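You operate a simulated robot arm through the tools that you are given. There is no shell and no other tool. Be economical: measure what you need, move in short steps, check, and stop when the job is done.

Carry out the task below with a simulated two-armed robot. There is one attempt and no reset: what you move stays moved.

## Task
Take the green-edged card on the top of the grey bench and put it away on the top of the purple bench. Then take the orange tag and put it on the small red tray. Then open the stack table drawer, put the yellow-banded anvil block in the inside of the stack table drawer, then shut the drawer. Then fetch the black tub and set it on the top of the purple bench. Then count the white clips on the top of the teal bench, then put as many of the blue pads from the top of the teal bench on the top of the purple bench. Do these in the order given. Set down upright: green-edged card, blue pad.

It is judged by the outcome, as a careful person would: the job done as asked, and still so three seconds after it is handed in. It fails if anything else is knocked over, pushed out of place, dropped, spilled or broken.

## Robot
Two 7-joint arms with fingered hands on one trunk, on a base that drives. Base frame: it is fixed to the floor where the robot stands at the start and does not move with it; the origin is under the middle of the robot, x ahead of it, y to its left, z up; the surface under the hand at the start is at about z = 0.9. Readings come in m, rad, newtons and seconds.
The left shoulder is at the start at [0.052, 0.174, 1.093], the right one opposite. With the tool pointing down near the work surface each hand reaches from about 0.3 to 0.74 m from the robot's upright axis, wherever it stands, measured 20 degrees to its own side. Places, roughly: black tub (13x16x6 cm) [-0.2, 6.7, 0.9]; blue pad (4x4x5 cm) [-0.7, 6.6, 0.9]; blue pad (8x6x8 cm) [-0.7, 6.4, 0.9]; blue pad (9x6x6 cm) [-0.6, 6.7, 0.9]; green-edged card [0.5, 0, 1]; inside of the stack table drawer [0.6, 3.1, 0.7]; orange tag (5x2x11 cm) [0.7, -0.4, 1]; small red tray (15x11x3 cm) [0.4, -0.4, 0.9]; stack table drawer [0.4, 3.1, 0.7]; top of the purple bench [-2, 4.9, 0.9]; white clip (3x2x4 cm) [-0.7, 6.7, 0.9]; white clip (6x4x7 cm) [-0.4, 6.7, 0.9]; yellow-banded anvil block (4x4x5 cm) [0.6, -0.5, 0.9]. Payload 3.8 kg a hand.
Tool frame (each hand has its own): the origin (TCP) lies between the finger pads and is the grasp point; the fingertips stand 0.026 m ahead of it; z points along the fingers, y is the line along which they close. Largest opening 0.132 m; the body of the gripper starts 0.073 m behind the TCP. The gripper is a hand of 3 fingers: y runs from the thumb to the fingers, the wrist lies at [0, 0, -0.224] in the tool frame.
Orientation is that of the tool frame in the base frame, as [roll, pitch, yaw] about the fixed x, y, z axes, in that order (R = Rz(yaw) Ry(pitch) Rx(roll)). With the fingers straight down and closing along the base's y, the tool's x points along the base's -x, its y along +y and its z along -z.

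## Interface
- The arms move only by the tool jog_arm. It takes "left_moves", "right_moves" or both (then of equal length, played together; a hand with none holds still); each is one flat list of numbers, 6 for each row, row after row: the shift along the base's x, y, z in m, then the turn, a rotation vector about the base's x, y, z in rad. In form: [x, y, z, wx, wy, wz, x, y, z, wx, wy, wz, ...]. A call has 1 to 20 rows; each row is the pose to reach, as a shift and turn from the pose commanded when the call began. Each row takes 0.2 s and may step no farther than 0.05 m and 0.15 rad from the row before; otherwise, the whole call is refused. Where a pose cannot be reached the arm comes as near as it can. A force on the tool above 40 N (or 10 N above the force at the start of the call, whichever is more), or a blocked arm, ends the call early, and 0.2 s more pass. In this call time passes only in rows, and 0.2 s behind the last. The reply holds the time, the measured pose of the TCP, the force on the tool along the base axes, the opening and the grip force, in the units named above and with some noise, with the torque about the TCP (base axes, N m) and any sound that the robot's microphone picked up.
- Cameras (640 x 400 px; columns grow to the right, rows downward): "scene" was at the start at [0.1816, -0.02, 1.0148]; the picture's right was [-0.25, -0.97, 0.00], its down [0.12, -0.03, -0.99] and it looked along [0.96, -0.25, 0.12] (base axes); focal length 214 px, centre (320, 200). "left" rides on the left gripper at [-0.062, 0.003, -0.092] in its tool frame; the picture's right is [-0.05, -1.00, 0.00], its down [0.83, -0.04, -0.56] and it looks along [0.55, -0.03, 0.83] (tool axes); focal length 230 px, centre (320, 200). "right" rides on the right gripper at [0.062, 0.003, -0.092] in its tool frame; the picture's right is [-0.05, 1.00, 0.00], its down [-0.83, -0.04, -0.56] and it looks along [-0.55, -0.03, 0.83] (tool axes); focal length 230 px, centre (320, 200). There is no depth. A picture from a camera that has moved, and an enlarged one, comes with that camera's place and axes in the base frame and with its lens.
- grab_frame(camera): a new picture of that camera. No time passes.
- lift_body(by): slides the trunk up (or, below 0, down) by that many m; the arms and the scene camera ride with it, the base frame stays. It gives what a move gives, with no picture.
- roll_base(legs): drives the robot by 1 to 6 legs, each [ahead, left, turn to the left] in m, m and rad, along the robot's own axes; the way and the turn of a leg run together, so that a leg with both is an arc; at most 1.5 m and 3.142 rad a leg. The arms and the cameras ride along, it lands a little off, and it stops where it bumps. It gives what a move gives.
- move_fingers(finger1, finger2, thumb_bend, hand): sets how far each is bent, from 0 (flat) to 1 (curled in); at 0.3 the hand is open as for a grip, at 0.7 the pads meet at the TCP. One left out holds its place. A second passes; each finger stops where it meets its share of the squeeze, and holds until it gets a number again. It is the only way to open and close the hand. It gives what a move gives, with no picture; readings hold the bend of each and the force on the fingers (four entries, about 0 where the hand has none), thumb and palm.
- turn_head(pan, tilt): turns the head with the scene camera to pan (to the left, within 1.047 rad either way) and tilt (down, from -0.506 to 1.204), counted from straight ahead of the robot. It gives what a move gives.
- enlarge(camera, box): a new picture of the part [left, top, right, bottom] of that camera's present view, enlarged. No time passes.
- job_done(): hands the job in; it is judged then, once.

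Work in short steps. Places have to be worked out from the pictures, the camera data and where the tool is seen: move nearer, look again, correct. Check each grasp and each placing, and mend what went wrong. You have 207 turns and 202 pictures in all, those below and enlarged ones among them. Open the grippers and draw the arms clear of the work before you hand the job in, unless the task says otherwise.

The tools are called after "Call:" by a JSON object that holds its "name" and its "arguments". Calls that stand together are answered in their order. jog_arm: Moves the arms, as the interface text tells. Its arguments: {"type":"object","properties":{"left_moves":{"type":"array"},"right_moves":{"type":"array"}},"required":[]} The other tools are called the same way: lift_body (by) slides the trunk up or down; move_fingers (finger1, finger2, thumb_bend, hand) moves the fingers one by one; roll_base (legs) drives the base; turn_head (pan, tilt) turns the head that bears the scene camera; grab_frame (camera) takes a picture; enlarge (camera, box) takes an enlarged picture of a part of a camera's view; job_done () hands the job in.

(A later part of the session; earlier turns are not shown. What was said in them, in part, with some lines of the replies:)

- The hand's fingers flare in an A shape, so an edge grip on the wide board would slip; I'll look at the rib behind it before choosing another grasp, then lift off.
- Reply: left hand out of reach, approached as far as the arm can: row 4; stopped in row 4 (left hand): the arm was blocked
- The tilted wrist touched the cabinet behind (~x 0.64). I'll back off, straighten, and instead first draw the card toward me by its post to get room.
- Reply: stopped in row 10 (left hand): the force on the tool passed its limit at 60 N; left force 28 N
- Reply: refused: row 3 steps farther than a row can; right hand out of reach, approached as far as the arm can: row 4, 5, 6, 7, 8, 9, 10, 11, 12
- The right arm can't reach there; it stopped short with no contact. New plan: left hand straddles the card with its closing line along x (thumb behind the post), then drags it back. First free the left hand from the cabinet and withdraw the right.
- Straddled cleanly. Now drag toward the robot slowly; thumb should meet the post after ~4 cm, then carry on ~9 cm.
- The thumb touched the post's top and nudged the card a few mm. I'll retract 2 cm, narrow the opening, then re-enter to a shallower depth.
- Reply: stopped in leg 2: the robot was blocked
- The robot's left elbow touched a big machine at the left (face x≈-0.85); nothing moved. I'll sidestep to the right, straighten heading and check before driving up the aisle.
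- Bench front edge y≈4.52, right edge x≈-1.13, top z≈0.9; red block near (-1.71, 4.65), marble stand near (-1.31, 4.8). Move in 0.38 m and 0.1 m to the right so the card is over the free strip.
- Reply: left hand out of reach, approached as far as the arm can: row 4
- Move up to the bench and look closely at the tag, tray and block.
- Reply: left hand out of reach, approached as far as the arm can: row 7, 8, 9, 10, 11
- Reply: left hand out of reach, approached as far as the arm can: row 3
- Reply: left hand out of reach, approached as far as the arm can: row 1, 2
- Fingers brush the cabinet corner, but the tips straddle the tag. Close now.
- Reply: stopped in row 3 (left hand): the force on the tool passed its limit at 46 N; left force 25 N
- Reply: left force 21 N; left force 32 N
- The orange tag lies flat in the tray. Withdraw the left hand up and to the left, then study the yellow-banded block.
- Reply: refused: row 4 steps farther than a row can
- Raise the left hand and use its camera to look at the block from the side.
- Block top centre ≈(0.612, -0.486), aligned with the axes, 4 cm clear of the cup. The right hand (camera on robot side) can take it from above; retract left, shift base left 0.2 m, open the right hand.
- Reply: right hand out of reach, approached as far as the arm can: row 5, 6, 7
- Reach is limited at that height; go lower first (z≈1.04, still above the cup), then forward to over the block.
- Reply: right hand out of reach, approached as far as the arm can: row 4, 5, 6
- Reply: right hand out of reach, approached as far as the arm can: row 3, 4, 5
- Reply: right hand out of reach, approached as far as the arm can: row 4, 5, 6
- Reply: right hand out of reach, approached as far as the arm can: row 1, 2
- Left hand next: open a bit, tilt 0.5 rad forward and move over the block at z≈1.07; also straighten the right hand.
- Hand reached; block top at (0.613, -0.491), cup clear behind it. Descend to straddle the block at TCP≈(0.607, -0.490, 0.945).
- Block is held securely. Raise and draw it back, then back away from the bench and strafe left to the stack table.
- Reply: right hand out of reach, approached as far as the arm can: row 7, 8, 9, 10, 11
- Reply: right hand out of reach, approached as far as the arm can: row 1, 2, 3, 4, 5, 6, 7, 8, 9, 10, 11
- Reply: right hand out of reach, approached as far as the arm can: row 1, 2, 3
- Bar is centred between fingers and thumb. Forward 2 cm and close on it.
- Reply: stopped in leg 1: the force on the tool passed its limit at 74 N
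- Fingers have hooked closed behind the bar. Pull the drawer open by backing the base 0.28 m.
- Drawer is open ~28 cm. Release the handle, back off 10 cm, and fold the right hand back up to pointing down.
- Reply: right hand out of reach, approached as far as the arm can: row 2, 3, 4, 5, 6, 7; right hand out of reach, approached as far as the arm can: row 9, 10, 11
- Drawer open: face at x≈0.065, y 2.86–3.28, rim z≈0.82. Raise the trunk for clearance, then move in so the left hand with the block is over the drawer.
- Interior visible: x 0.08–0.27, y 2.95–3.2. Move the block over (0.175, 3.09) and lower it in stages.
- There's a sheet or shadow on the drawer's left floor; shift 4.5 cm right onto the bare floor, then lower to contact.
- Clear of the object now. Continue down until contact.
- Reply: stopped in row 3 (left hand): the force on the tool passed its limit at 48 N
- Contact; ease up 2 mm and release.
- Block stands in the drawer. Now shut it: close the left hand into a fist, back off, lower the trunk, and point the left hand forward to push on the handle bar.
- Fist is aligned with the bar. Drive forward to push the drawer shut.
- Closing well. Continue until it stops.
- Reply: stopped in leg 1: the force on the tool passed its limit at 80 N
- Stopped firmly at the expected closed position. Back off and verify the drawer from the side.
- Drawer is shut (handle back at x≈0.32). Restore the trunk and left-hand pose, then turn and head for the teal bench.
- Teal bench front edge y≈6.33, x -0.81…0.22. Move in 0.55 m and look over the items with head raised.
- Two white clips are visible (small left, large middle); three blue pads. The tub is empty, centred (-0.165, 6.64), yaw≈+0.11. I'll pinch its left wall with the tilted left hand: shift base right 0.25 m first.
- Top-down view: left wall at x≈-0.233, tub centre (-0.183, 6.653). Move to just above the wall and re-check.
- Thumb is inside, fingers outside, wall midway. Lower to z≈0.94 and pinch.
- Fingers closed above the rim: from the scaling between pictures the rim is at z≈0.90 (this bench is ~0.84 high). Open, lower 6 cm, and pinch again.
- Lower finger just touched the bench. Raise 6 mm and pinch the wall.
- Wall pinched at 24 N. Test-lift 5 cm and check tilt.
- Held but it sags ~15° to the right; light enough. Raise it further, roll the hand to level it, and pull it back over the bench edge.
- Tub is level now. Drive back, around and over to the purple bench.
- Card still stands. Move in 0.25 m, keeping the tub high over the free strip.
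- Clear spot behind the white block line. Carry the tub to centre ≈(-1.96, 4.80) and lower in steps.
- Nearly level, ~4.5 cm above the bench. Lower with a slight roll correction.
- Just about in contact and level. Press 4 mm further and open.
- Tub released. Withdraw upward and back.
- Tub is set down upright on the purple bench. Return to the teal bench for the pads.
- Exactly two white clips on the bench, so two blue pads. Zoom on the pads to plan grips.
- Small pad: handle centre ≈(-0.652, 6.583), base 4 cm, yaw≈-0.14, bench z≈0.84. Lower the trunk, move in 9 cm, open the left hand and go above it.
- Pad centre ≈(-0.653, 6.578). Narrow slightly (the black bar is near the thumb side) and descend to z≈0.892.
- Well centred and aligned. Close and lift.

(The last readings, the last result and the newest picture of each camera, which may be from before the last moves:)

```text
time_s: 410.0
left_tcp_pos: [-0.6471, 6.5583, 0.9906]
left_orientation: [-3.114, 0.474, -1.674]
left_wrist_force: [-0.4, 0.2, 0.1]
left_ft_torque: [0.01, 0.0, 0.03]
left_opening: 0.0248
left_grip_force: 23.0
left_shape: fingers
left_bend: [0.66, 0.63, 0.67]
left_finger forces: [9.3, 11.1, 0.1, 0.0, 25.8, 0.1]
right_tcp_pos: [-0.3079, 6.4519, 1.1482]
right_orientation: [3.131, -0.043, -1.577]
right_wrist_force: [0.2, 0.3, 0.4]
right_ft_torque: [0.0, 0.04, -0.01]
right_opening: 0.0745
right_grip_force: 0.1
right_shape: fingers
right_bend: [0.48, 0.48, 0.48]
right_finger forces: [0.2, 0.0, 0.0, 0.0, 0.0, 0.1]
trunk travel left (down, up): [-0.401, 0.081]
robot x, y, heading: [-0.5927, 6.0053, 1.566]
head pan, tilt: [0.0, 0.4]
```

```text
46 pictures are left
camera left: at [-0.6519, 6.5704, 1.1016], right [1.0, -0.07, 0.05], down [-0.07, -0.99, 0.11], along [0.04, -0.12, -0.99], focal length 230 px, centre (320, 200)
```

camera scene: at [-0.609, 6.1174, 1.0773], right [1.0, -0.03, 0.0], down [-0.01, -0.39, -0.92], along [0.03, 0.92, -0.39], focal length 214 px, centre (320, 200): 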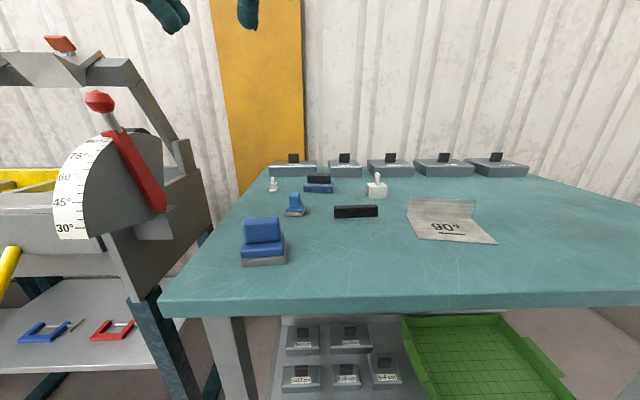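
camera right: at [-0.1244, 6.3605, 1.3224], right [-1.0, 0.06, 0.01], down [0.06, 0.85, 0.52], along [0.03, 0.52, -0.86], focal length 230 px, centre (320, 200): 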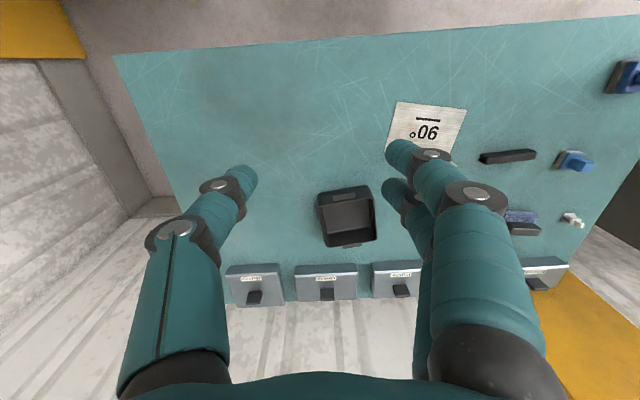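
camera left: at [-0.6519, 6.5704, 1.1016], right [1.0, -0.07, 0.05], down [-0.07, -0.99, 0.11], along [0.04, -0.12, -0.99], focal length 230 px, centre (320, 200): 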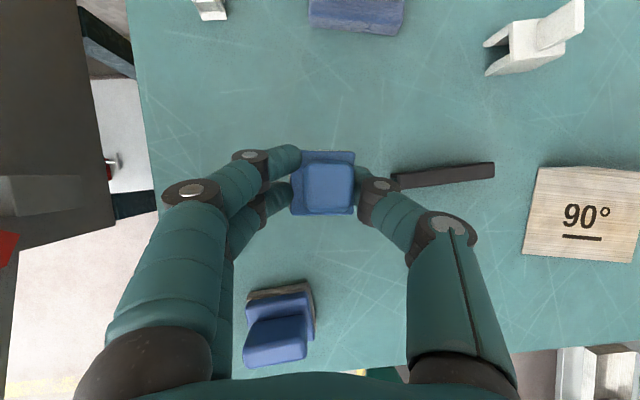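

Pad held level. Raise, draw back, and drive to the right end of the purple bench.

Call:
{"name": "jog_arm", "arguments": {"left_moves": [0, -0.02, 0.04, 0, 0, 0, -0.01, -0.05, 0.07, 0, 0, 0, -0.02, -0.08, 0.1, 0, 0, 0]}}

Call:
{"name": "roll_base", "arguments": {"legs": [[-1.0, 0, 0], [-1.0, 0, 0], [0, 0.53, 0.005]]}}

Call:
{"name": "turn_head", "arguments": {"pan": 0.0, "tilt": 0.4}}

Call:
{"name": "grab_frame", "arguments": {"camera": "left"}}

Call:
{"name": "grab_frame", "arguments": {"camera": "scene"}}

```text
time_s: 410.8
left_tcp_pos: [-0.6664, 6.4789, 1.0928]
left_orientation: [-3.114, 0.476, -1.675]
left_wrist_force: [-0.5, 0.1, -0.6]
left_ft_torque: [0.01, 0.04, 0.02]
left_opening: 0.0248
left_grip_force: 23.3
left_shape: fingers
left_bend: [0.66, 0.63, 0.67]
left_finger forces: [9.2, 11.1, 0.0, 0.1, 26.2, 0.1]
right_tcp_pos: [-0.3095, 6.4513, 1.1489]
right_orientation: [3.13, -0.042, -1.577]
right_wrist_force: [-0.5, 0.0, -0.3]
right_ft_torque: [-0.02, -0.03, -0.04]
right_opening: 0.0742
right_grip_force: 0.3
right_shape: fingers
right_bend: [0.48, 0.48, 0.48]
right_finger forces: [0.0, 0.0, 0.1, 0.0, 0.1, 0.0]
trunk travel left (down, up): [-0.401, 0.081]
robot x, y, heading: [-0.594, 6.002, 1.564]
head pan, tilt: [0.0, 0.4]
```

```text
time_s: 425.4
left_tcp_pos: [-1.2202, 4.5047, 1.0926]
left_orientation: [-3.112, 0.475, -1.681]
left_wrist_force: [0.9, -0.3, -1.5]
left_ft_torque: [-0.02, 0.03, 0.02]
left_opening: 0.0246
left_grip_force: 24.0
left_shape: fingers
left_bend: [0.66, 0.63, 0.67]
left_finger forces: [9.3, 11.2, 0.0, 0.1, 26.7, 0.1]
right_tcp_pos: [-0.8619, 4.4735, 1.1482]
right_orientation: [3.131, -0.044, -1.585]
right_wrist_force: [-0.6, -0.1, 0.6]
right_ft_torque: [0.03, -0.01, 0.01]
right_opening: 0.0744
right_grip_force: 0.1
right_shape: fingers
right_bend: [0.48, 0.48, 0.48]
right_finger forces: [0.0, 0.1, 0.0, 0.0, 0.1, 0.1]
trunk travel left (down, up): [-0.401, 0.081]
robot x, y, heading: [-1.1482, 4.0281, 1.557]
head pan, tilt: [0.0, 0.4]
```

```text
time_s: 426.0
left_tcp_pos: [-1.2206, 4.5047, 1.0923]
left_orientation: [-3.114, 0.473, -1.681]
left_wrist_force: [-0.3, 0.4, -0.4]
left_ft_torque: [0.0, 0.03, 0.0]
left_opening: 0.0246
left_grip_force: 23.6
left_shape: fingers
left_bend: [0.66, 0.63, 0.67]
left_finger forces: [9.2, 11.2, 0.0, 0.1, 26.6, 0.0]
right_tcp_pos: [-0.8624, 4.4728, 1.1471]
right_orientation: [3.132, -0.045, -1.582]
right_wrist_force: [0.0, -0.3, 0.1]
right_ft_torque: [0.01, 0.0, -0.01]
right_opening: 0.0747
right_grip_force: 0.1
right_shape: fingers
right_bend: [0.48, 0.48, 0.48]
right_finger forces: [0.1, 0.1, 0.0, 0.0, 0.0, 0.0]
trunk travel left (down, up): [-0.401, 0.081]
robot x, y, heading: [-1.1543, 4.0277, 1.559]
head pan, tilt: [0.0, 0.4]
```

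```text
45 pictures are left
camera left: at [-1.2256, 4.5174, 1.2029], right [1.0, -0.08, 0.05], down [-0.08, -0.99, 0.11], along [0.04, -0.12, -0.99], focal length 230 px, centre (320, 200)
```

left: 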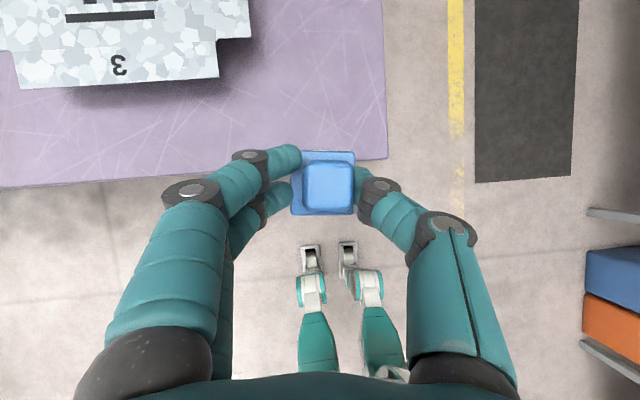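

```text
44 pictures are left
camera scene: at [-1.1485, 4.2206, 0.9684], right [1.0, -0.01, 0.0], down [0.0, -0.39, -0.92], along [0.01, 0.92, -0.39], focal length 214 px, centre (320, 200)
```

scene: 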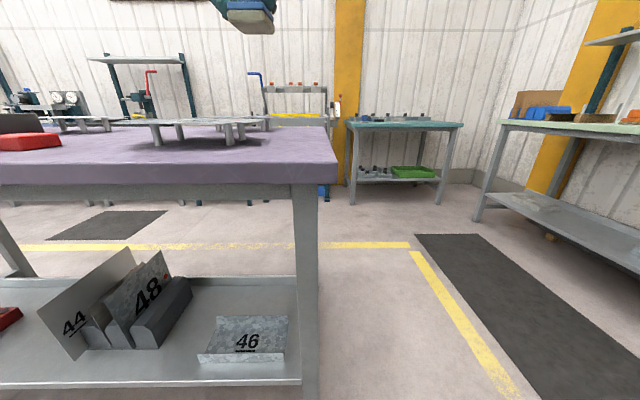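

Bench corner at (-1.12, 4.53); plate edge at x≈-1.28. Check the pad's tilt in a zoom while moving to above (-1.20, 4.61).

Call:
{"name": "jog_arm", "arguments": {"left_moves": [0.01, 0.04, 0, 0, 0, 0, 0.022, 0.08, -0.02, 0, 0, 0, 0.022, 0.098, -0.06, 0, 0, 0, 0.022, 0.098, -0.1, 0, 0, 0]}}

Call:
{"name": "enlarge", "arguments": {"camera": "scene", "box": [220, 50, 400, 180]}}

```text
time_s: 427.0
left_tcp_pos: [-1.1971, 4.6007, 0.988]
left_orientation: [-3.114, 0.474, -1.682]
left_wrist_force: [0.3, 0.0, -0.8]
left_ft_torque: [-0.03, 0.01, -0.02]
left_opening: 0.0244
left_grip_force: 23.1
left_shape: fingers
left_bend: [0.66, 0.63, 0.67]
left_finger forces: [9.0, 11.2, 0.0, 0.1, 26.6, 0.0]
right_tcp_pos: [-0.8631, 4.4738, 1.1467]
right_orientation: [3.131, -0.043, -1.583]
right_wrist_force: [0.2, 0.4, -0.4]
right_ft_torque: [-0.01, -0.02, 0.02]
right_opening: 0.0746
right_grip_force: 0.1
right_shape: fingers
right_bend: [0.48, 0.48, 0.48]
right_finger forces: [0.0, 0.1, 0.0, 0.0, 0.0, 0.0]
trunk travel left (down, up): [-0.401, 0.081]
robot x, y, heading: [-1.1508, 4.032, 1.557]
head pan, tilt: [0.0, 0.4]
```

```text
3.08 times, centred on (310, 115) of scene
camera zoom: at [-1.1486, 4.2208, 0.9683], right [1.0, -0.01, 0.0], down [0.0, -0.39, -0.92], along [0.01, 0.92, -0.39], focal length 660 px, centre (351, 462)
```

zoom: 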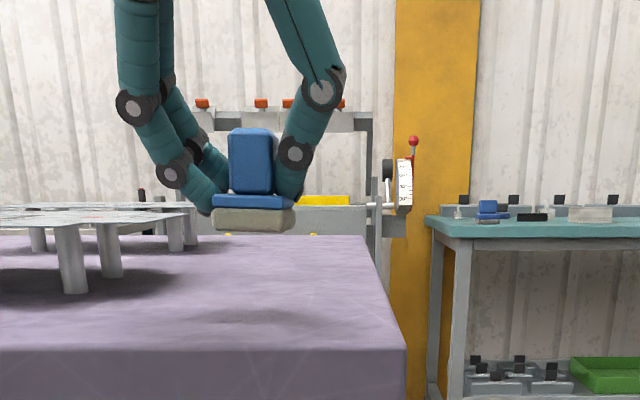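

Pad is level, ~4 cm above the bench. Lower to contact.

Call:
{"name": "jog_arm", "arguments": {"left_moves": [0, 0, -0.02, 0, 0, 0, 0, 0, -0.032, 0, 0, 0, 0, 0, -0.038, 0, 0, 0, 0, 0, -0.043, 0, 0, 0]}}

Call:
{"name": "enlarge", "arguments": {"camera": "scene", "box": [220, 50, 400, 180]}}

```text
time_s: 428.0
left_tcp_pos: [-1.1985, 4.6025, 0.9481]
left_orientation: [-3.114, 0.475, -1.682]
left_wrist_force: [-0.2, 0.5, -0.7]
left_ft_torque: [0.01, -0.03, -0.05]
left_opening: 0.0245
left_grip_force: 22.8
left_shape: fingers
left_bend: [0.66, 0.63, 0.67]
left_finger forces: [9.1, 11.3, 0.1, 0.0, 26.7, 0.0]
right_tcp_pos: [-0.8623, 4.4731, 1.1488]
right_orientation: [3.133, -0.043, -1.583]
right_wrist_force: [0.4, -0.2, 0.9]
right_ft_torque: [-0.01, -0.01, 0.03]
right_opening: 0.0745
right_grip_force: 0.1
right_shape: fingers
right_bend: [0.48, 0.48, 0.48]
right_finger forces: [0.0, 0.1, 0.0, 0.0, 0.0, 0.0]
trunk travel left (down, up): [-0.401, 0.081]
robot x, y, heading: [-1.1516, 4.0298, 1.556]
head pan, tilt: [0.0, 0.4]
```

```text
3.08 times, centred on (310, 115) of scene
camera zoom: at [-1.1485, 4.2206, 0.9684], right [1.0, -0.01, 0.0], down [-0.01, -0.39, -0.92], along [0.01, 0.92, -0.39], focal length 660 px, centre (351, 462)
```

zoom: 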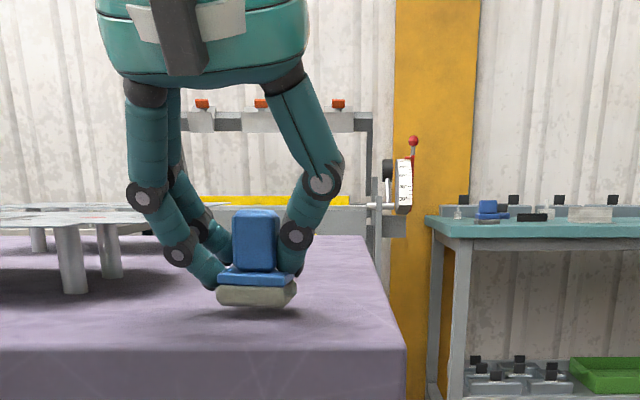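

Still a few mm up. Lower in 3 mm steps.

Call:
{"name": "jog_arm", "arguments": {"left_moves": [0, 0, -0.003, 0, 0, 0, 0, 0, -0.006, 0, 0, 0, 0, 0, -0.009, 0, 0, 0]}}

Call:
{"name": "enlarge", "arguments": {"camera": "scene", "box": [260, 100, 350, 160]}}

```text
time_s: 428.8
left_tcp_pos: [-1.1988, 4.6019, 0.9407]
left_orientation: [-3.112, 0.479, -1.681]
left_wrist_force: [-0.9, 2.0, 5.4]
left_ft_torque: [0.02, -0.12, 0.04]
left_opening: 0.0243
left_grip_force: 26.9
left_shape: fingers
left_bend: [0.66, 0.63, 0.67]
left_finger forces: [9.7, 12.2, 0.1, 0.0, 31.9, 0.0]
right_tcp_pos: [-0.8623, 4.4729, 1.1491]
right_orientation: [3.131, -0.043, -1.585]
right_wrist_force: [-1.0, -0.4, 0.7]
right_ft_torque: [0.01, 0.0, -0.02]
right_opening: 0.0743
right_grip_force: 0.0
right_shape: fingers
right_bend: [0.48, 0.48, 0.48]
right_finger forces: [0.1, 0.0, 0.0, 0.1, 0.1, 0.0]
trunk travel left (down, up): [-0.401, 0.081]
robot x, y, heading: [-1.15, 4.0292, 1.556]
head pan, tilt: [0.0, 0.4]
```

```text
6.67 times, centred on (305, 130) of scene
camera zoom: at [-1.1485, 4.2203, 0.9686], right [1.0, -0.01, 0.0], down [0.0, -0.39, -0.92], along [0.01, 0.92, -0.39], focal length 1430 px, centre (420, 667)
```

zoom: 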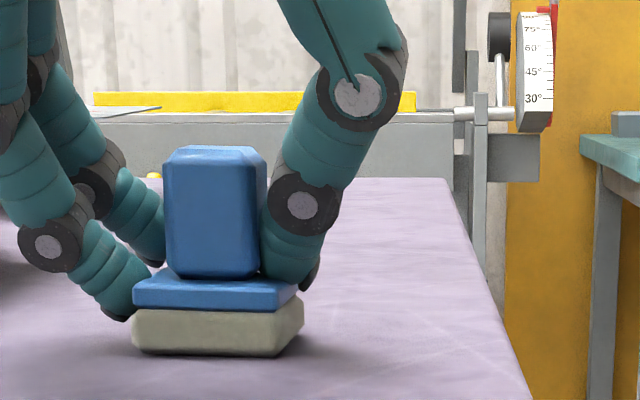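

Contact, pad flat. Release and withdraw upward.

Call:
{"name": "move_fingers", "arguments": {"hand": "left", "finger1": 0.52, "finger2": 0.52, "thumb_bend": 0.52}}

Call:
{"name": "jog_arm", "arguments": {"left_moves": [0, 0, 0.02, 0, 0, 0, 0, -0.01, 0.06, 0, 0, 0, 0, -0.03, 0.1, 0, 0, 0, 0, -0.06, 0.14, 0, 0, 0, 0, -0.1, 0.16, 0, 0, 0.11]}}

Call:
{"name": "grab_frame", "arguments": {"camera": "scene"}}

```text
time_s: 429.8
left_tcp_pos: [-1.1996, 4.6018, 0.9396]
left_orientation: [-3.114, 0.474, -1.682]
left_wrist_force: [-0.2, 0.2, 0.0]
left_ft_torque: [-0.01, 0.0, 0.04]
left_opening: 0.0604
left_grip_force: 0.1
left_shape: fingers
left_bend: [0.52, 0.52, 0.52]
left_finger forces: [0.0, 0.0, 0.0, 0.0, 0.0, 0.1]
right_tcp_pos: [-0.8616, 4.4732, 1.1467]
right_orientation: [3.131, -0.044, -1.585]
right_wrist_force: [0.2, -0.1, 0.0]
right_ft_torque: [-0.02, 0.02, 0.0]
right_opening: 0.0743
right_grip_force: 0.0
right_shape: fingers
right_bend: [0.48, 0.48, 0.48]
right_finger forces: [0.0, 0.0, 0.0, 0.1, 0.0, 0.0]
trunk travel left (down, up): [-0.401, 0.081]
robot x, y, heading: [-1.1501, 4.0288, 1.56]
head pan, tilt: [0.0, 0.4]
```

```text
time_s: 431.0
left_tcp_pos: [-1.1954, 4.5022, 1.0982]
left_orientation: [-3.114, 0.474, -1.57]
left_wrist_force: [0.5, 0.0, 0.1]
left_ft_torque: [0.06, 0.02, -0.02]
left_opening: 0.0606
left_grip_force: 0.1
left_shape: fingers
left_bend: [0.52, 0.52, 0.52]
left_finger forces: [0.0, 0.0, 0.0, 0.1, 0.0, 0.0]
right_tcp_pos: [-0.8619, 4.4736, 1.1495]
right_orientation: [3.131, -0.042, -1.585]
right_wrist_force: [-0.3, 0.1, 0.3]
right_ft_torque: [0.0, 0.04, -0.01]
right_opening: 0.0742
right_grip_force: 0.0
right_shape: fingers
right_bend: [0.48, 0.48, 0.48]
right_finger forces: [0.0, 0.0, 0.0, 0.0, 0.0, 0.0]
trunk travel left (down, up): [-0.401, 0.081]
robot x, y, heading: [-1.1487, 4.0289, 1.561]
head pan, tilt: [0.0, 0.4]
```

```text
40 pictures are left
camera scene: at [-1.148, 4.2201, 0.9685], right [1.0, -0.01, 0.0], down [-0.01, -0.39, -0.92], along [0.01, 0.92, -0.39], focal length 214 px, centre (320, 200)
```

scene: 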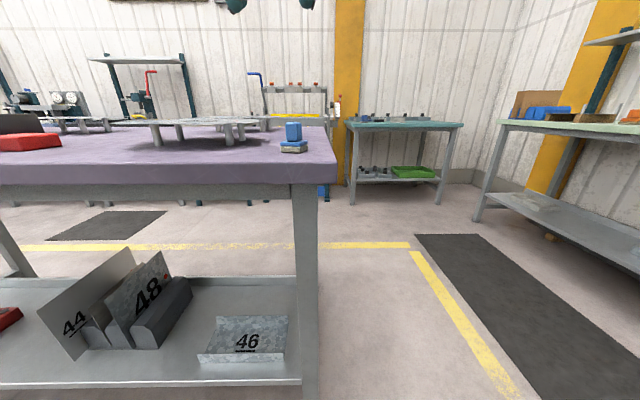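

Small pad done, upright. Return for the big pad at (-0.692, 6.425), yaw≈+0.11.

Call:
{"name": "roll_base", "arguments": {"legs": [[0, -0.54, 0], [1.0, 0, 0], [0.93, 0, 0]]}}

Call:
{"name": "move_fingers", "arguments": {"hand": "left", "finger1": 0.44, "finger2": 0.44, "thumb_bend": 0.44}}

Call:
{"name": "grab_frame", "arguments": {"camera": "left"}}

```text
time_s: 445.5
left_tcp_pos: [-0.6176, 6.42, 1.0979]
left_orientation: [-3.113, 0.475, -1.581]
left_wrist_force: [0.0, 0.4, -0.3]
left_ft_torque: [-0.02, -0.02, 0.0]
left_opening: 0.0607
left_grip_force: 0.0
left_shape: fingers
left_bend: [0.52, 0.52, 0.52]
left_finger forces: [0.0, 0.1, 0.0, 0.0, 0.1, 0.1]
right_tcp_pos: [-0.2831, 6.3875, 1.1491]
right_orientation: [3.132, -0.044, -1.592]
right_wrist_force: [-0.6, -0.6, 0.8]
right_ft_torque: [0.02, 0.01, -0.01]
right_opening: 0.0743
right_grip_force: 0.1
right_shape: fingers
right_bend: [0.48, 0.48, 0.48]
right_finger forces: [0.1, 0.0, 0.1, 0.0, 0.0, 0.1]
trunk travel left (down, up): [-0.401, 0.081]
robot x, y, heading: [-0.5738, 5.9453, 1.546]
head pan, tilt: [0.0, 0.4]
```

```text
time_s: 446.5
left_tcp_pos: [-0.6167, 6.419, 1.0985]
left_orientation: [-3.112, 0.476, -1.577]
left_wrist_force: [0.2, -0.1, -0.3]
left_ft_torque: [0.01, 0.0, 0.02]
left_opening: 0.0874
left_grip_force: 0.1
left_shape: fingers
left_bend: [0.44, 0.44, 0.44]
left_finger forces: [0.1, 0.0, 0.0, 0.0, 0.1, 0.0]
right_tcp_pos: [-0.284, 6.3868, 1.1478]
right_orientation: [3.131, -0.043, -1.593]
right_wrist_force: [-0.7, 1.0, 0.4]
right_ft_torque: [-0.04, -0.02, -0.01]
right_opening: 0.0746
right_grip_force: 0.2
right_shape: fingers
right_bend: [0.48, 0.48, 0.48]
right_finger forces: [0.0, 0.0, 0.1, 0.0, 0.0, 0.0]
trunk travel left (down, up): [-0.401, 0.081]
robot x, y, heading: [-0.5763, 5.9472, 1.547]
head pan, tilt: [0.0, 0.4]
```

```text
39 pictures are left
camera left: at [-0.6237, 6.4322, 1.2096], right [1.0, 0.03, 0.05], down [0.02, -0.99, 0.11], along [0.05, -0.11, -0.99], focal length 230 px, centre (320, 200)
```

left: 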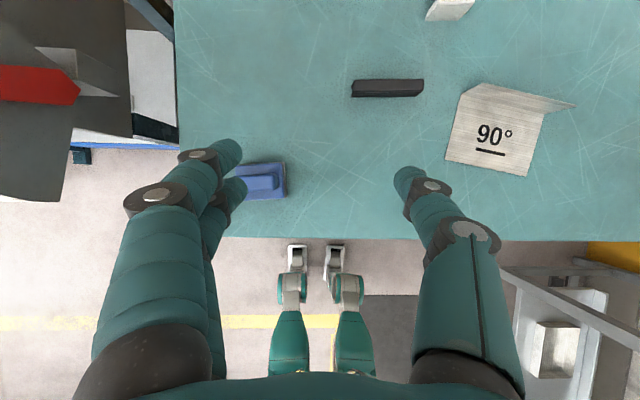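

Shift 7.5 cm left over the pad, rotate +0.10, and look down.

Call:
{"name": "jog_arm", "arguments": {"left_moves": [-0.03, 0, -0.01, 0, 0, 0.05, -0.06, 0, -0.03, 0, 0, 0.1, -0.075, 0, -0.06, 0, 0, 0.1]}}

Call:
{"name": "grab_frame", "arguments": {"camera": "left"}}

```text
time_s: 447.3
left_tcp_pos: [-0.6905, 6.4179, 1.041]
left_orientation: [-3.111, 0.478, -1.479]
left_wrist_force: [0.5, -0.1, 0.4]
left_ft_torque: [0.02, -0.01, -0.02]
left_opening: 0.0875
left_grip_force: 0.0
left_shape: fingers
left_bend: [0.44, 0.44, 0.44]
left_finger forces: [0.1, 0.0, 0.0, 0.0, 0.1, 0.1]
right_tcp_pos: [-0.2846, 6.3863, 1.1483]
right_orientation: [3.129, -0.043, -1.593]
right_wrist_force: [-0.4, 0.5, 0.0]
right_ft_torque: [-0.02, 0.0, -0.01]
right_opening: 0.0745
right_grip_force: 0.0
right_shape: fingers
right_bend: [0.48, 0.48, 0.48]
right_finger forces: [0.1, 0.0, 0.0, 0.0, 0.1, 0.0]
trunk travel left (down, up): [-0.401, 0.081]
robot x, y, heading: [-0.5788, 5.9451, 1.552]
head pan, tilt: [0.0, 0.4]
```

```text
38 pictures are left
camera left: at [-0.6969, 6.4292, 1.1521], right [0.99, 0.13, 0.05], down [0.12, -0.99, 0.11], along [0.06, -0.11, -0.99], focal length 230 px, centre (320, 200)
```

left: 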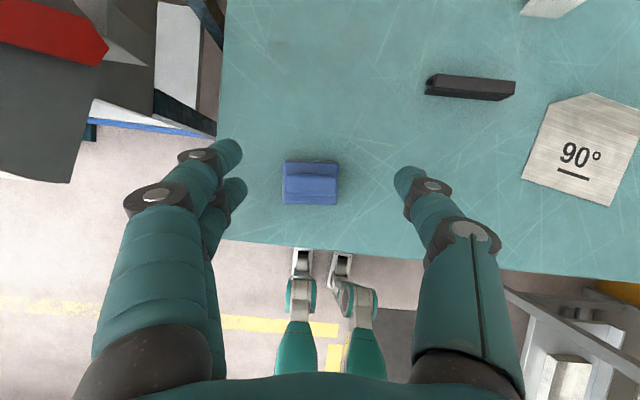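

Aligned. Descend to z≈0.915 with x -4 mm, y -12 mm, and check.

Call:
{"name": "jog_arm", "arguments": {"left_moves": [-0.003, -0.005, -0.04, 0, 0, 0, -0.004, -0.01, -0.08, 0, 0, 0, -0.004, -0.012, -0.11, 0, 0, 0, -0.004, -0.012, -0.126, 0, 0, 0]}}

Call:
{"name": "grab_frame", "arguments": {"camera": "left"}}

Call:
{"name": "grab_frame", "arguments": {"camera": "scene"}}

```text
time_s: 448.3
left_tcp_pos: [-0.6941, 6.4073, 0.9123]
left_orientation: [-3.111, 0.474, -1.48]
left_wrist_force: [0.6, 0.9, 0.3]
left_ft_torque: [-0.02, 0.0, 0.0]
left_opening: 0.0876
left_grip_force: 0.0
left_shape: fingers
left_bend: [0.44, 0.44, 0.44]
left_finger forces: [0.1, 0.1, 0.1, 0.0, 0.0, 0.0]
right_tcp_pos: [-0.2835, 6.3875, 1.1479]
right_orientation: [3.131, -0.043, -1.592]
right_wrist_force: [0.1, -0.2, 0.0]
right_ft_torque: [-0.01, -0.01, 0.02]
right_opening: 0.0745
right_grip_force: 0.1
right_shape: fingers
right_bend: [0.48, 0.48, 0.48]
right_finger forces: [0.0, 0.0, 0.1, 0.0, 0.1, 0.0]
trunk travel left (down, up): [-0.401, 0.081]
robot x, y, heading: [-0.5775, 5.9431, 1.552]
head pan, tilt: [0.0, 0.4]
```

```text
37 pictures are left
camera left: at [-0.7018, 6.4195, 1.0244], right [0.99, 0.12, 0.05], down [0.12, -0.99, 0.11], along [0.06, -0.11, -0.99], focal length 230 px, centre (320, 200)
```

left: 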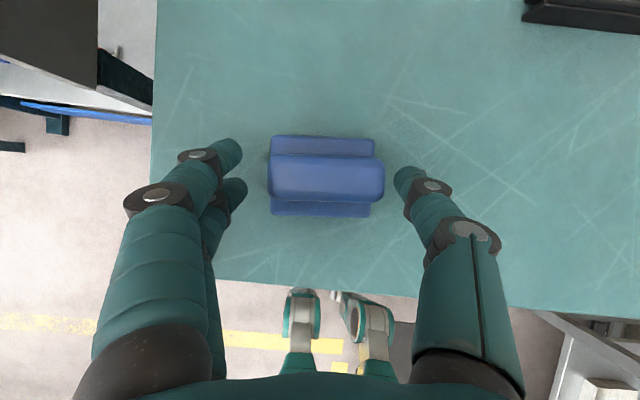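

```text
36 pictures are left
camera scene: at [-0.572, 6.1365, 0.9684], right [1.0, -0.02, 0.0], down [-0.01, -0.39, -0.92], along [0.02, 0.92, -0.39], focal length 214 px, centre (320, 200)
```

scene: 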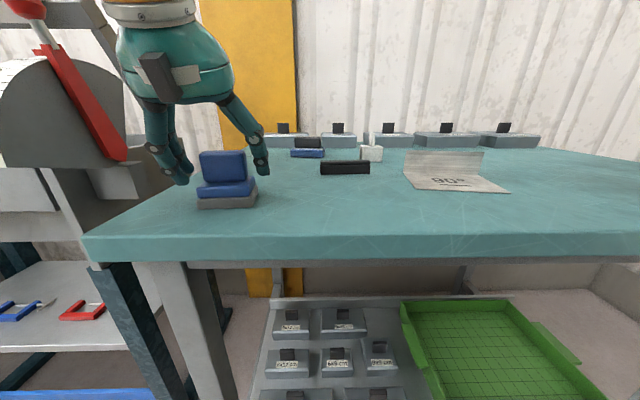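

Handle sits between fingers and thumb; nudge +3 mm in x and close, then lift.

Call:
{"name": "jog_arm", "arguments": {"left_moves": [0.003, -0.002, 0, 0, 0, 0]}}

Call:
{"name": "move_fingers", "arguments": {"hand": "left", "finger1": 0.75, "finger2": 0.75, "thumb_bend": 0.75}}

Call:
{"name": "jog_arm", "arguments": {"left_moves": [0, 0, 0.02, 0, 0, 0, 0, 0, 0.05, 0, 0, 0, 0, 0, 0.09, 0, 0, 0]}}

Call:
{"name": "grab_frame", "arguments": {"camera": "left"}}

Call:
{"name": "grab_frame", "arguments": {"camera": "scene"}}

```text
time_s: 448.7
left_tcp_pos: [-0.6913, 6.4047, 0.9126]
left_orientation: [-3.114, 0.475, -1.479]
left_wrist_force: [0.0, -0.5, 1.5]
left_ft_torque: [0.01, -0.01, -0.01]
left_opening: 0.0877
left_grip_force: 0.1
left_shape: fingers
left_bend: [0.44, 0.44, 0.44]
left_finger forces: [0.0, 0.1, 0.0, 0.1, 0.1, 0.0]
right_tcp_pos: [-0.2836, 6.3868, 1.1485]
right_orientation: [3.13, -0.043, -1.591]
right_wrist_force: [0.0, 0.0, -0.5]
right_ft_torque: [0.01, -0.01, -0.01]
right_opening: 0.0747
right_grip_force: 0.0
right_shape: fingers
right_bend: [0.48, 0.48, 0.48]
right_finger forces: [0.0, 0.0, 0.0, 0.1, 0.0, 0.0]
trunk travel left (down, up): [-0.401, 0.081]
robot x, y, heading: [-0.5721, 5.943, 1.551]
head pan, tilt: [0.0, 0.4]
```

```text
time_s: 449.7
left_tcp_pos: [-0.6911, 6.4044, 0.9145]
left_orientation: [-3.113, 0.476, -1.479]
left_wrist_force: [1.5, 0.0, 3.1]
left_ft_torque: [-0.04, 0.06, -0.01]
left_opening: 0.0528
left_grip_force: 26.7
left_shape: fingers
left_bend: [0.54, 0.56, 0.62]
left_finger forces: [12.5, 14.8, 0.0, 0.0, 25.8, 0.1]
right_tcp_pos: [-0.2838, 6.3864, 1.1483]
right_orientation: [3.132, -0.045, -1.591]
right_wrist_force: [-0.7, 0.3, -0.5]
right_ft_torque: [-0.01, -0.01, 0.04]
right_opening: 0.0744
right_grip_force: 0.1
right_shape: fingers
right_bend: [0.48, 0.48, 0.48]
right_finger forces: [0.0, 0.0, 0.0, 0.0, 0.0, 0.0]
trunk travel left (down, up): [-0.401, 0.081]
robot x, y, heading: [-0.5758, 5.943, 1.554]
head pan, tilt: [0.0, 0.4]
```

```text
time_s: 450.5
left_tcp_pos: [-0.6931, 6.4062, 1.0048]
left_orientation: [-3.113, 0.476, -1.479]
left_wrist_force: [0.4, -0.6, -1.5]
left_ft_torque: [-0.03, -0.01, 0.02]
left_opening: 0.0528
left_grip_force: 25.9
left_shape: fingers
left_bend: [0.54, 0.55, 0.62]
left_finger forces: [12.7, 13.8, 0.0, 0.0, 24.8, 0.0]
right_tcp_pos: [-0.2833, 6.3871, 1.1486]
right_orientation: [3.132, -0.044, -1.59]
right_wrist_force: [-0.1, 0.2, 0.3]
right_ft_torque: [0.0, 0.01, 0.02]
right_opening: 0.0744
right_grip_force: 0.0
right_shape: fingers
right_bend: [0.48, 0.48, 0.48]
right_finger forces: [0.0, 0.0, 0.0, 0.0, 0.0, 0.0]
trunk travel left (down, up): [-0.401, 0.081]
robot x, y, heading: [-0.5755, 5.9424, 1.551]
head pan, tilt: [0.0, 0.4]
```

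```text
35 pictures are left
camera left: at [-0.7, 6.4186, 1.1158], right [0.99, 0.12, 0.05], down [0.12, -0.99, 0.11], along [0.06, -0.11, -0.99], focal length 230 px, centre (320, 200)
```

left: 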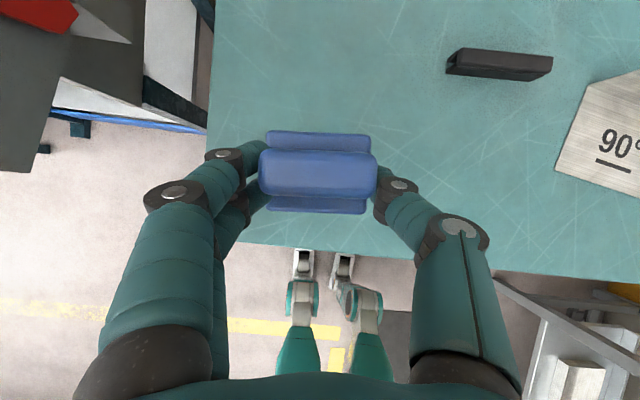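

```text
34 pictures are left
camera scene: at [-0.5717, 6.1363, 0.9684], right [1.0, -0.02, 0.0], down [-0.01, -0.39, -0.92], along [0.02, 0.92, -0.39], focal length 214 px, centre (320, 200)
```

scene: 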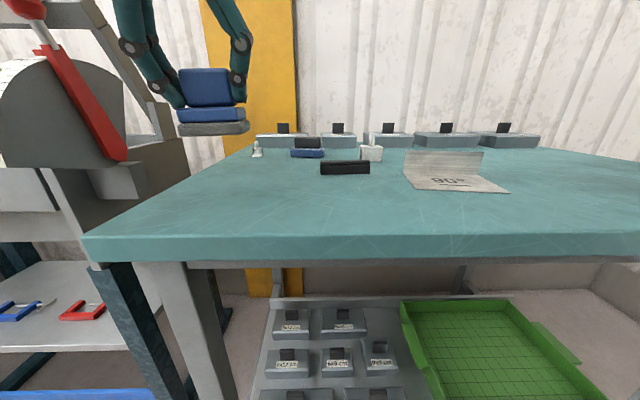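

Held level. Raise and drive to the purple bench's central free zone.

Call:
{"name": "jog_arm", "arguments": {"left_moves": [0, 0.0, 0.04, 0, 0, 0, 0, 0.01, 0.08, 0, 0, 0, 0, 0.02, 0.12, 0, 0, 0]}}

Call:
{"name": "roll_base", "arguments": {"legs": [[-1.0, 0, 0.015], [-1.0, 0, 0], [0, 1.3, 0]]}}

Call:
{"name": "turn_head", "arguments": {"pan": 0.0, "tilt": 0.4}}

Call:
{"name": "grab_frame", "arguments": {"camera": "scene"}}

```text
time_s: 451.3
left_tcp_pos: [-0.6912, 6.4263, 1.1247]
left_orientation: [-3.113, 0.474, -1.48]
left_wrist_force: [1.4, -0.7, -1.5]
left_ft_torque: [0.01, -0.04, -0.02]
left_opening: 0.0528
left_grip_force: 25.3
left_shape: fingers
left_bend: [0.54, 0.55, 0.62]
left_finger forces: [12.6, 13.8, 0.0, 0.0, 24.9, 0.1]
right_tcp_pos: [-0.2838, 6.3865, 1.1474]
right_orientation: [3.131, -0.043, -1.59]
right_wrist_force: [-0.1, 0.3, 0.4]
right_ft_torque: [0.0, -0.01, -0.01]
right_opening: 0.0742
right_grip_force: 0.0
right_shape: fingers
right_bend: [0.48, 0.48, 0.48]
right_finger forces: [0.0, 0.1, 0.0, 0.0, 0.0, 0.1]
trunk travel left (down, up): [-0.401, 0.081]
robot x, y, heading: [-0.5776, 5.9427, 1.553]
head pan, tilt: [0.0, 0.4]
```

```text
time_s: 472.1
left_tcp_pos: [-2.0007, 4.4632, 1.123]
left_orientation: [-3.115, 0.475, -1.467]
left_wrist_force: [0.9, 0.4, -0.3]
left_ft_torque: [-0.02, -0.02, 0.0]
left_opening: 0.0527
left_grip_force: 26.3
left_shape: fingers
left_bend: [0.54, 0.55, 0.62]
left_finger forces: [12.7, 13.7, 0.0, 0.0, 25.0, 0.0]
right_tcp_pos: [-1.5918, 4.428, 1.1497]
right_orientation: [3.132, -0.045, -1.577]
right_wrist_force: [-0.8, 0.0, 0.4]
right_ft_torque: [0.0, 0.01, -0.01]
right_opening: 0.0747
right_grip_force: 0.0
right_shape: fingers
right_bend: [0.48, 0.48, 0.48]
right_finger forces: [0.0, 0.0, 0.0, 0.0, 0.0, 0.0]
trunk travel left (down, up): [-0.401, 0.081]
robot x, y, heading: [-1.8748, 3.978, 1.564]
head pan, tilt: [0.0, 0.4]
```

```text
time_s: 472.7
left_tcp_pos: [-2.0005, 4.4616, 1.1239]
left_orientation: [-3.113, 0.475, -1.467]
left_wrist_force: [0.1, 0.7, -1.0]
left_ft_torque: [-0.03, 0.0, 0.03]
left_opening: 0.0529
left_grip_force: 25.7
left_shape: fingers
left_bend: [0.54, 0.55, 0.62]
left_finger forces: [12.7, 13.6, 0.1, 0.0, 24.8, 0.0]
right_tcp_pos: [-1.5918, 4.4289, 1.1487]
right_orientation: [3.13, -0.042, -1.579]
right_wrist_force: [-0.4, 0.0, -0.5]
right_ft_torque: [0.03, -0.01, 0.0]
right_opening: 0.0744
right_grip_force: 0.2
right_shape: fingers
right_bend: [0.48, 0.48, 0.48]
right_finger forces: [0.0, 0.0, 0.0, 0.0, 0.0, 0.0]
trunk travel left (down, up): [-0.401, 0.081]
robot x, y, heading: [-1.8775, 3.9835, 1.572]
head pan, tilt: [0.0, 0.4]
```

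```text
33 pictures are left
camera scene: at [-1.8773, 4.1743, 0.9684], right [1.0, -0.01, 0.0], down [0.0, -0.39, -0.92], along [0.01, 0.92, -0.39], focal length 214 px, centre (320, 200)
```

scene: 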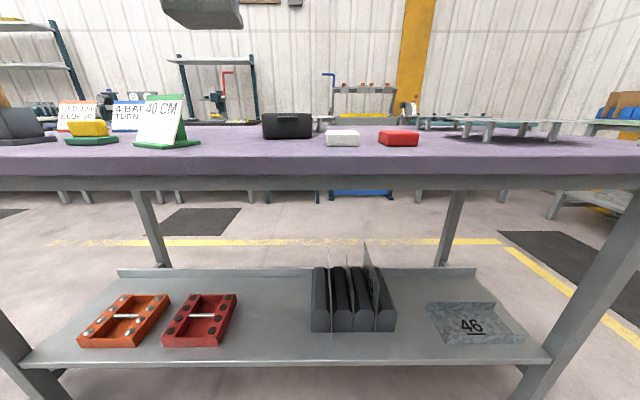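

Move in 13 cm (and 1.5 cm right), then view from the hand before lowering at about (-1.985, 4.60).

Call:
{"name": "roll_base", "arguments": {"legs": [[0.13, -0.015, 0]]}}

Call:
{"name": "jog_arm", "arguments": {"left_moves": [0, 0, -0.04, 0, 0, 0, 0, 0, -0.08, 0, 0, 0, 0, 0, -0.11, 0, 0, 0]}}

Call:
{"name": "grab_frame", "arguments": {"camera": "left"}}

Call:
{"name": "grab_frame", "arguments": {"camera": "scene"}}

```text
time_s: 474.0
left_tcp_pos: [-1.9848, 4.5903, 1.1232]
left_orientation: [-3.113, 0.474, -1.465]
left_wrist_force: [-0.2, 0.3, -1.8]
left_ft_torque: [-0.03, 0.0, 0.0]
left_opening: 0.0528
left_grip_force: 25.7
left_shape: fingers
left_bend: [0.54, 0.55, 0.62]
left_finger forces: [12.7, 13.7, 0.0, 0.0, 25.0, 0.0]
right_tcp_pos: [-1.5773, 4.5563, 1.1483]
right_orientation: [3.131, -0.044, -1.575]
right_wrist_force: [0.2, 0.1, 1.1]
right_ft_torque: [0.02, 0.03, -0.02]
right_opening: 0.0746
right_grip_force: 0.1
right_shape: fingers
right_bend: [0.48, 0.48, 0.48]
right_finger forces: [0.1, 0.1, 0.0, 0.0, 0.1, 0.1]
trunk travel left (down, up): [-0.401, 0.081]
robot x, y, heading: [-1.8644, 4.1084, 1.566]
head pan, tilt: [0.0, 0.4]
```

```text
time_s: 474.8
left_tcp_pos: [-1.9867, 4.591, 1.0128]
left_orientation: [-3.111, 0.476, -1.465]
left_wrist_force: [0.6, 0.6, -1.2]
left_ft_torque: [-0.01, -0.01, 0.0]
left_opening: 0.0529
left_grip_force: 25.9
left_shape: fingers
left_bend: [0.54, 0.55, 0.62]
left_finger forces: [12.7, 13.6, 0.0, 0.1, 24.9, 0.1]
right_tcp_pos: [-1.5779, 4.5564, 1.1483]
right_orientation: [3.13, -0.043, -1.576]
right_wrist_force: [0.0, 0.1, 0.0]
right_ft_torque: [0.0, 0.01, 0.0]
right_opening: 0.0747
right_grip_force: 0.1
right_shape: fingers
right_bend: [0.48, 0.48, 0.48]
right_finger forces: [0.1, 0.0, 0.0, 0.1, 0.0, 0.0]
trunk travel left (down, up): [-0.401, 0.081]
robot x, y, heading: [-1.8618, 4.1088, 1.564]
head pan, tilt: [0.0, 0.4]
```

```text
32 pictures are left
camera left: at [-1.9955, 4.6026, 1.1233], right [0.99, 0.14, 0.05], down [0.13, -0.98, 0.11], along [0.06, -0.11, -0.99], focal length 230 px, centre (320, 200)
```

left: 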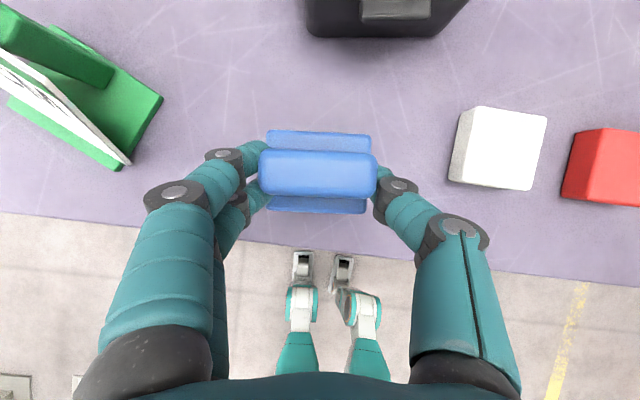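

```text
31 pictures are left
camera scene: at [-1.8621, 4.3022, 0.9684], right [1.0, -0.01, 0.0], down [0.0, -0.39, -0.92], along [0.01, 0.92, -0.39], focal length 214 px, centre (320, 200)
```

scene: 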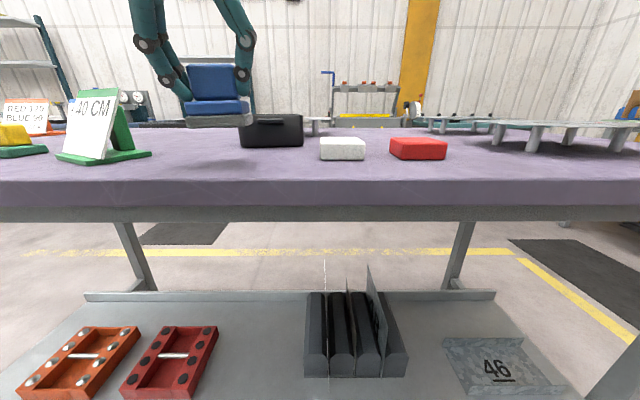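

Good spot; shift 3 cm further in from the edge and lower to contact (~z 0.972).

Call:
{"name": "jog_arm", "arguments": {"left_moves": [0, 0.025, 0, 0, 0, 0, 0, 0.028, -0.02, 0, 0, 0, 0, 0.028, -0.033, 0, 0, 0, 0, 0.028, -0.037, 0, 0, 0]}}

Call:
{"name": "enlarge", "arguments": {"camera": "scene", "box": [150, 50, 300, 180]}}

```text
time_s: 475.8
left_tcp_pos: [-1.9856, 4.6199, 0.975]
left_orientation: [-3.113, 0.477, -1.465]
left_wrist_force: [0.4, -0.5, -1.4]
left_ft_torque: [-0.01, -0.02, -0.01]
left_opening: 0.0528
left_grip_force: 26.1
left_shape: fingers
left_bend: [0.54, 0.55, 0.62]
left_finger forces: [12.7, 13.6, 0.1, 0.1, 24.9, 0.1]
right_tcp_pos: [-1.578, 4.5567, 1.1478]
right_orientation: [3.131, -0.042, -1.577]
right_wrist_force: [-0.6, -1.9, 0.1]
right_ft_torque: [0.0, 0.01, 0.02]
right_opening: 0.0741
right_grip_force: 0.1
right_shape: fingers
right_bend: [0.48, 0.48, 0.48]
right_finger forces: [0.0, 0.1, 0.1, 0.0, 0.0, 0.1]
trunk travel left (down, up): [-0.401, 0.081]
robot x, y, heading: [-1.8614, 4.1126, 1.571]
head pan, tilt: [0.0, 0.4]
```

```text
3.08 times, centred on (225, 115) of scene
camera zoom: at [-1.862, 4.3022, 0.9684], right [1.0, -0.01, 0.0], down [0.0, -0.39, -0.92], along [0.01, 0.92, -0.39], focal length 660 px, centre (612, 462)
```

zoom: 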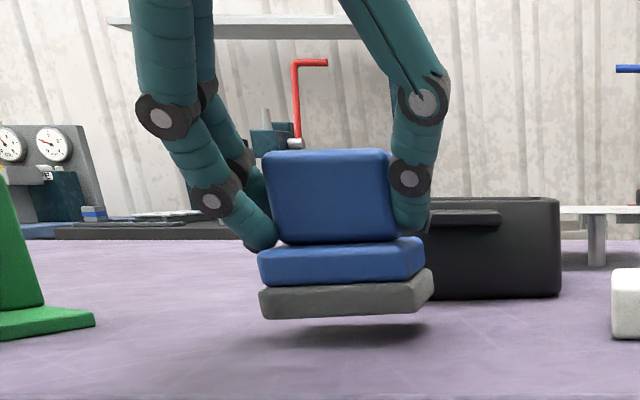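

About 1 cm above the surface still. Continue down in small steps.

Call:
{"name": "jog_arm", "arguments": {"left_moves": [0, 0, -0.004, 0, 0, 0, 0, 0, -0.008, 0, 0, 0, 0, 0, -0.011, 0, 0, 0]}}

Call:
{"name": "enlarge", "arguments": {"camera": "scene", "box": [150, 50, 300, 180]}}

```text
time_s: 476.6
left_tcp_pos: [-1.9863, 4.6175, 0.9654]
left_orientation: [-3.113, 0.476, -1.464]
left_wrist_force: [0.4, 0.4, -1.2]
left_ft_torque: [-0.01, 0.0, -0.01]
left_opening: 0.0528
left_grip_force: 25.8
left_shape: fingers
left_bend: [0.54, 0.55, 0.62]
left_finger forces: [12.7, 13.7, 0.0, 0.1, 25.0, 0.0]
right_tcp_pos: [-1.5769, 4.5568, 1.1488]
right_orientation: [3.133, -0.044, -1.576]
right_wrist_force: [0.3, -0.1, 0.4]
right_ft_torque: [0.02, 0.0, -0.03]
right_opening: 0.0743
right_grip_force: 0.1
right_shape: fingers
right_bend: [0.48, 0.48, 0.48]
right_finger forces: [0.0, 0.0, 0.1, 0.0, 0.0, 0.1]
trunk travel left (down, up): [-0.401, 0.081]
robot x, y, heading: [-1.8655, 4.1106, 1.567]
head pan, tilt: [0.0, 0.4]
```

```text
3.08 times, centred on (225, 115) of scene
camera zoom: at [-1.862, 4.3022, 0.9684], right [1.0, -0.01, 0.0], down [0.0, -0.39, -0.92], along [0.01, 0.92, -0.39], focal length 660 px, centre (612, 462)
```

zoom: 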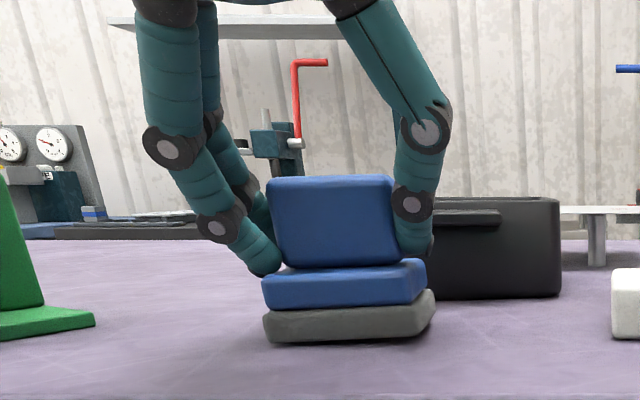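

Call:
{"name": "jog_arm", "arguments": {"left_moves": [0, 0, -0.003, 0, 0, 0, 0, 0, -0.006, 0, 0, 0]}}

```text
time_s: 477.2
left_tcp_pos: [-1.9844, 4.6186, 0.9634]
left_orientation: [-3.112, 0.483, -1.461]
left_wrist_force: [-0.5, 2.2, 16.2]
left_ft_torque: [0.04, 0.61, -0.08]
left_opening: 0.0528
left_grip_force: 31.1
left_shape: fingers
left_bend: [0.54, 0.57, 0.62]
left_finger forces: [12.4, 24.6, 0.0, 0.0, 25.1, 0.1]
right_tcp_pos: [-1.577, 4.5562, 1.1488]
right_orientation: [3.133, -0.041, -1.575]
right_wrist_force: [0.0, -0.3, 0.6]
right_ft_torque: [0.0, -0.02, 0.01]
right_opening: 0.0745
right_grip_force: 0.1
right_shape: fingers
right_bend: [0.48, 0.48, 0.48]
right_finger forces: [0.1, 0.0, 0.1, 0.1, 0.0, 0.0]
trunk travel left (down, up): [-0.401, 0.081]
robot x, y, heading: [-1.86, 4.106, 1.567]
head pan, tilt: [0.0, 0.4]
```

Firm contact (16 N). Release and withdraw up and back.

Call:
{"name": "move_fingers", "arguments": {"hand": "left", "finger1": 0.44, "finger2": 0.44, "thumb_bend": 0.44}}

Call:
{"name": "jog_arm", "arguments": {"left_moves": [0, 0, 0.02, 0, 0, 0, 0, -0.005, 0.06, 0, 0, 0, 0, -0.01, 0.1, 0, 0, 0, 0, -0.03, 0.14, 0, 0, 0, 0, -0.06, 0.17, 0, 0, 0]}}

Call:
{"name": "roll_base", "arguments": {"legs": [[-0.3, 0, 0]]}}

Call:
{"name": "turn_head", "arguments": {"pan": 0.0, "tilt": 0.25}}

Call:
{"name": "grab_frame", "arguments": {"camera": "scene"}}

```text
time_s: 478.2
left_tcp_pos: [-1.9853, 4.6177, 0.9603]
left_orientation: [-3.114, 0.475, -1.466]
left_wrist_force: [0.4, 0.1, 0.2]
left_ft_torque: [-0.01, -0.02, -0.01]
left_opening: 0.0873
left_grip_force: 0.1
left_shape: fingers
left_bend: [0.44, 0.44, 0.44]
left_finger forces: [0.1, 0.1, 0.0, 0.0, 0.0, 0.0]
right_tcp_pos: [-1.5783, 4.5569, 1.1485]
right_orientation: [3.133, -0.043, -1.576]
right_wrist_force: [0.2, -0.3, -0.1]
right_ft_torque: [0.02, 0.0, 0.02]
right_opening: 0.0747
right_grip_force: 0.1
right_shape: fingers
right_bend: [0.48, 0.48, 0.48]
right_finger forces: [0.1, 0.0, 0.0, 0.1, 0.1, 0.1]
trunk travel left (down, up): [-0.401, 0.081]
robot x, y, heading: [-1.8649, 4.1101, 1.567]
head pan, tilt: [0.0, 0.4]
```

```text
time_s: 479.4
left_tcp_pos: [-1.9844, 4.5606, 1.1281]
left_orientation: [-3.115, 0.477, -1.463]
left_wrist_force: [-0.3, -0.4, 0.8]
left_ft_torque: [0.0, -0.02, -0.02]
left_opening: 0.0875
left_grip_force: 0.2
left_shape: fingers
left_bend: [0.44, 0.44, 0.44]
left_finger forces: [0.0, 0.0, 0.0, 0.0, 0.1, 0.0]
right_tcp_pos: [-1.5765, 4.5563, 1.1488]
right_orientation: [3.132, -0.041, -1.576]
right_wrist_force: [0.5, -0.2, 0.1]
right_ft_torque: [0.02, -0.01, -0.06]
right_opening: 0.0745
right_grip_force: 0.2
right_shape: fingers
right_bend: [0.48, 0.48, 0.48]
right_finger forces: [0.1, 0.0, 0.1, 0.0, 0.1, 0.0]
trunk travel left (down, up): [-0.401, 0.081]
robot x, y, heading: [-1.8596, 4.1076, 1.562]
head pan, tilt: [0.0, 0.4]
```

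```text
time_s: 481.4
left_tcp_pos: [-1.9865, 4.2587, 1.1281]
left_orientation: [-3.113, 0.477, -1.462]
left_wrist_force: [0.3, -0.5, 0.1]
left_ft_torque: [0.01, -0.01, -0.01]
left_opening: 0.0877
left_grip_force: 0.1
left_shape: fingers
left_bend: [0.44, 0.44, 0.44]
left_finger forces: [0.0, 0.1, 0.0, 0.1, 0.1, 0.0]
right_tcp_pos: [-1.5801, 4.2552, 1.1486]
right_orientation: [3.131, -0.043, -1.576]
right_wrist_force: [-0.4, -0.7, 0.1]
right_ft_torque: [0.01, 0.0, 0.02]
right_opening: 0.0744
right_grip_force: 0.0
right_shape: fingers
right_bend: [0.48, 0.48, 0.48]
right_finger forces: [0.1, 0.0, 0.0, 0.0, 0.0, 0.0]
trunk travel left (down, up): [-0.401, 0.081]
robot x, y, heading: [-1.8621, 3.8086, 1.567]
head pan, tilt: [0.0, 0.4]
```

```text
time_s: 482.1
left_tcp_pos: [-1.9867, 4.2587, 1.1277]
left_orientation: [-3.113, 0.474, -1.464]
left_wrist_force: [-0.5, -0.2, 0.3]
left_ft_torque: [0.02, 0.03, 0.01]
left_opening: 0.0874
left_grip_force: 0.0
left_shape: fingers
left_bend: [0.44, 0.44, 0.44]
left_finger forces: [0.1, 0.0, 0.1, 0.0, 0.0, 0.0]
right_tcp_pos: [-1.5806, 4.2559, 1.1484]
right_orientation: [3.13, -0.043, -1.573]
right_wrist_force: [-0.5, -0.3, -0.3]
right_ft_torque: [0.0, -0.04, 0.0]
right_opening: 0.0746
right_grip_force: 0.0
right_shape: fingers
right_bend: [0.48, 0.48, 0.48]
right_finger forces: [0.1, 0.1, 0.1, 0.1, 0.0, 0.0]
trunk travel left (down, up): [-0.401, 0.081]
robot x, y, heading: [-1.8607, 3.8068, 1.566]
head pan, tilt: [0.0, 0.25]
```

```text
28 pictures are left
camera scene: at [-1.8638, 4.001, 0.9823], right [1.0, 0.0, 0.0], down [0.0, -0.25, -0.97], along [0.0, 0.97, -0.25], focal length 214 px, centre (320, 200)
```

scene: 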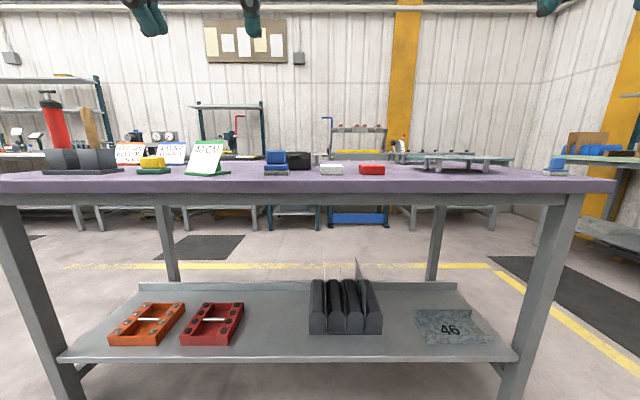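

All four items stand on the purple bench, and both hands are open and clear. Handing in.

Call:
{"name": "job_done", "arguments": {}}

```text
The job is handed in.
```

The job is handed in, with every step done in the order given:
- **Card:** the green-edged card stands upright on the purple bench.
- **Tag:** the orange tag lies flat in the small red tray.
- **Drawer:** the yellow-banded anvil block is in the stack table drawer. I pushed the drawer until it stopped, and it looked shut.
- **Tub:** the black tub is on the purple bench.
- **Pads:** I counted two white clips on the teal bench, so two blue pads now stand upright on the purple bench.
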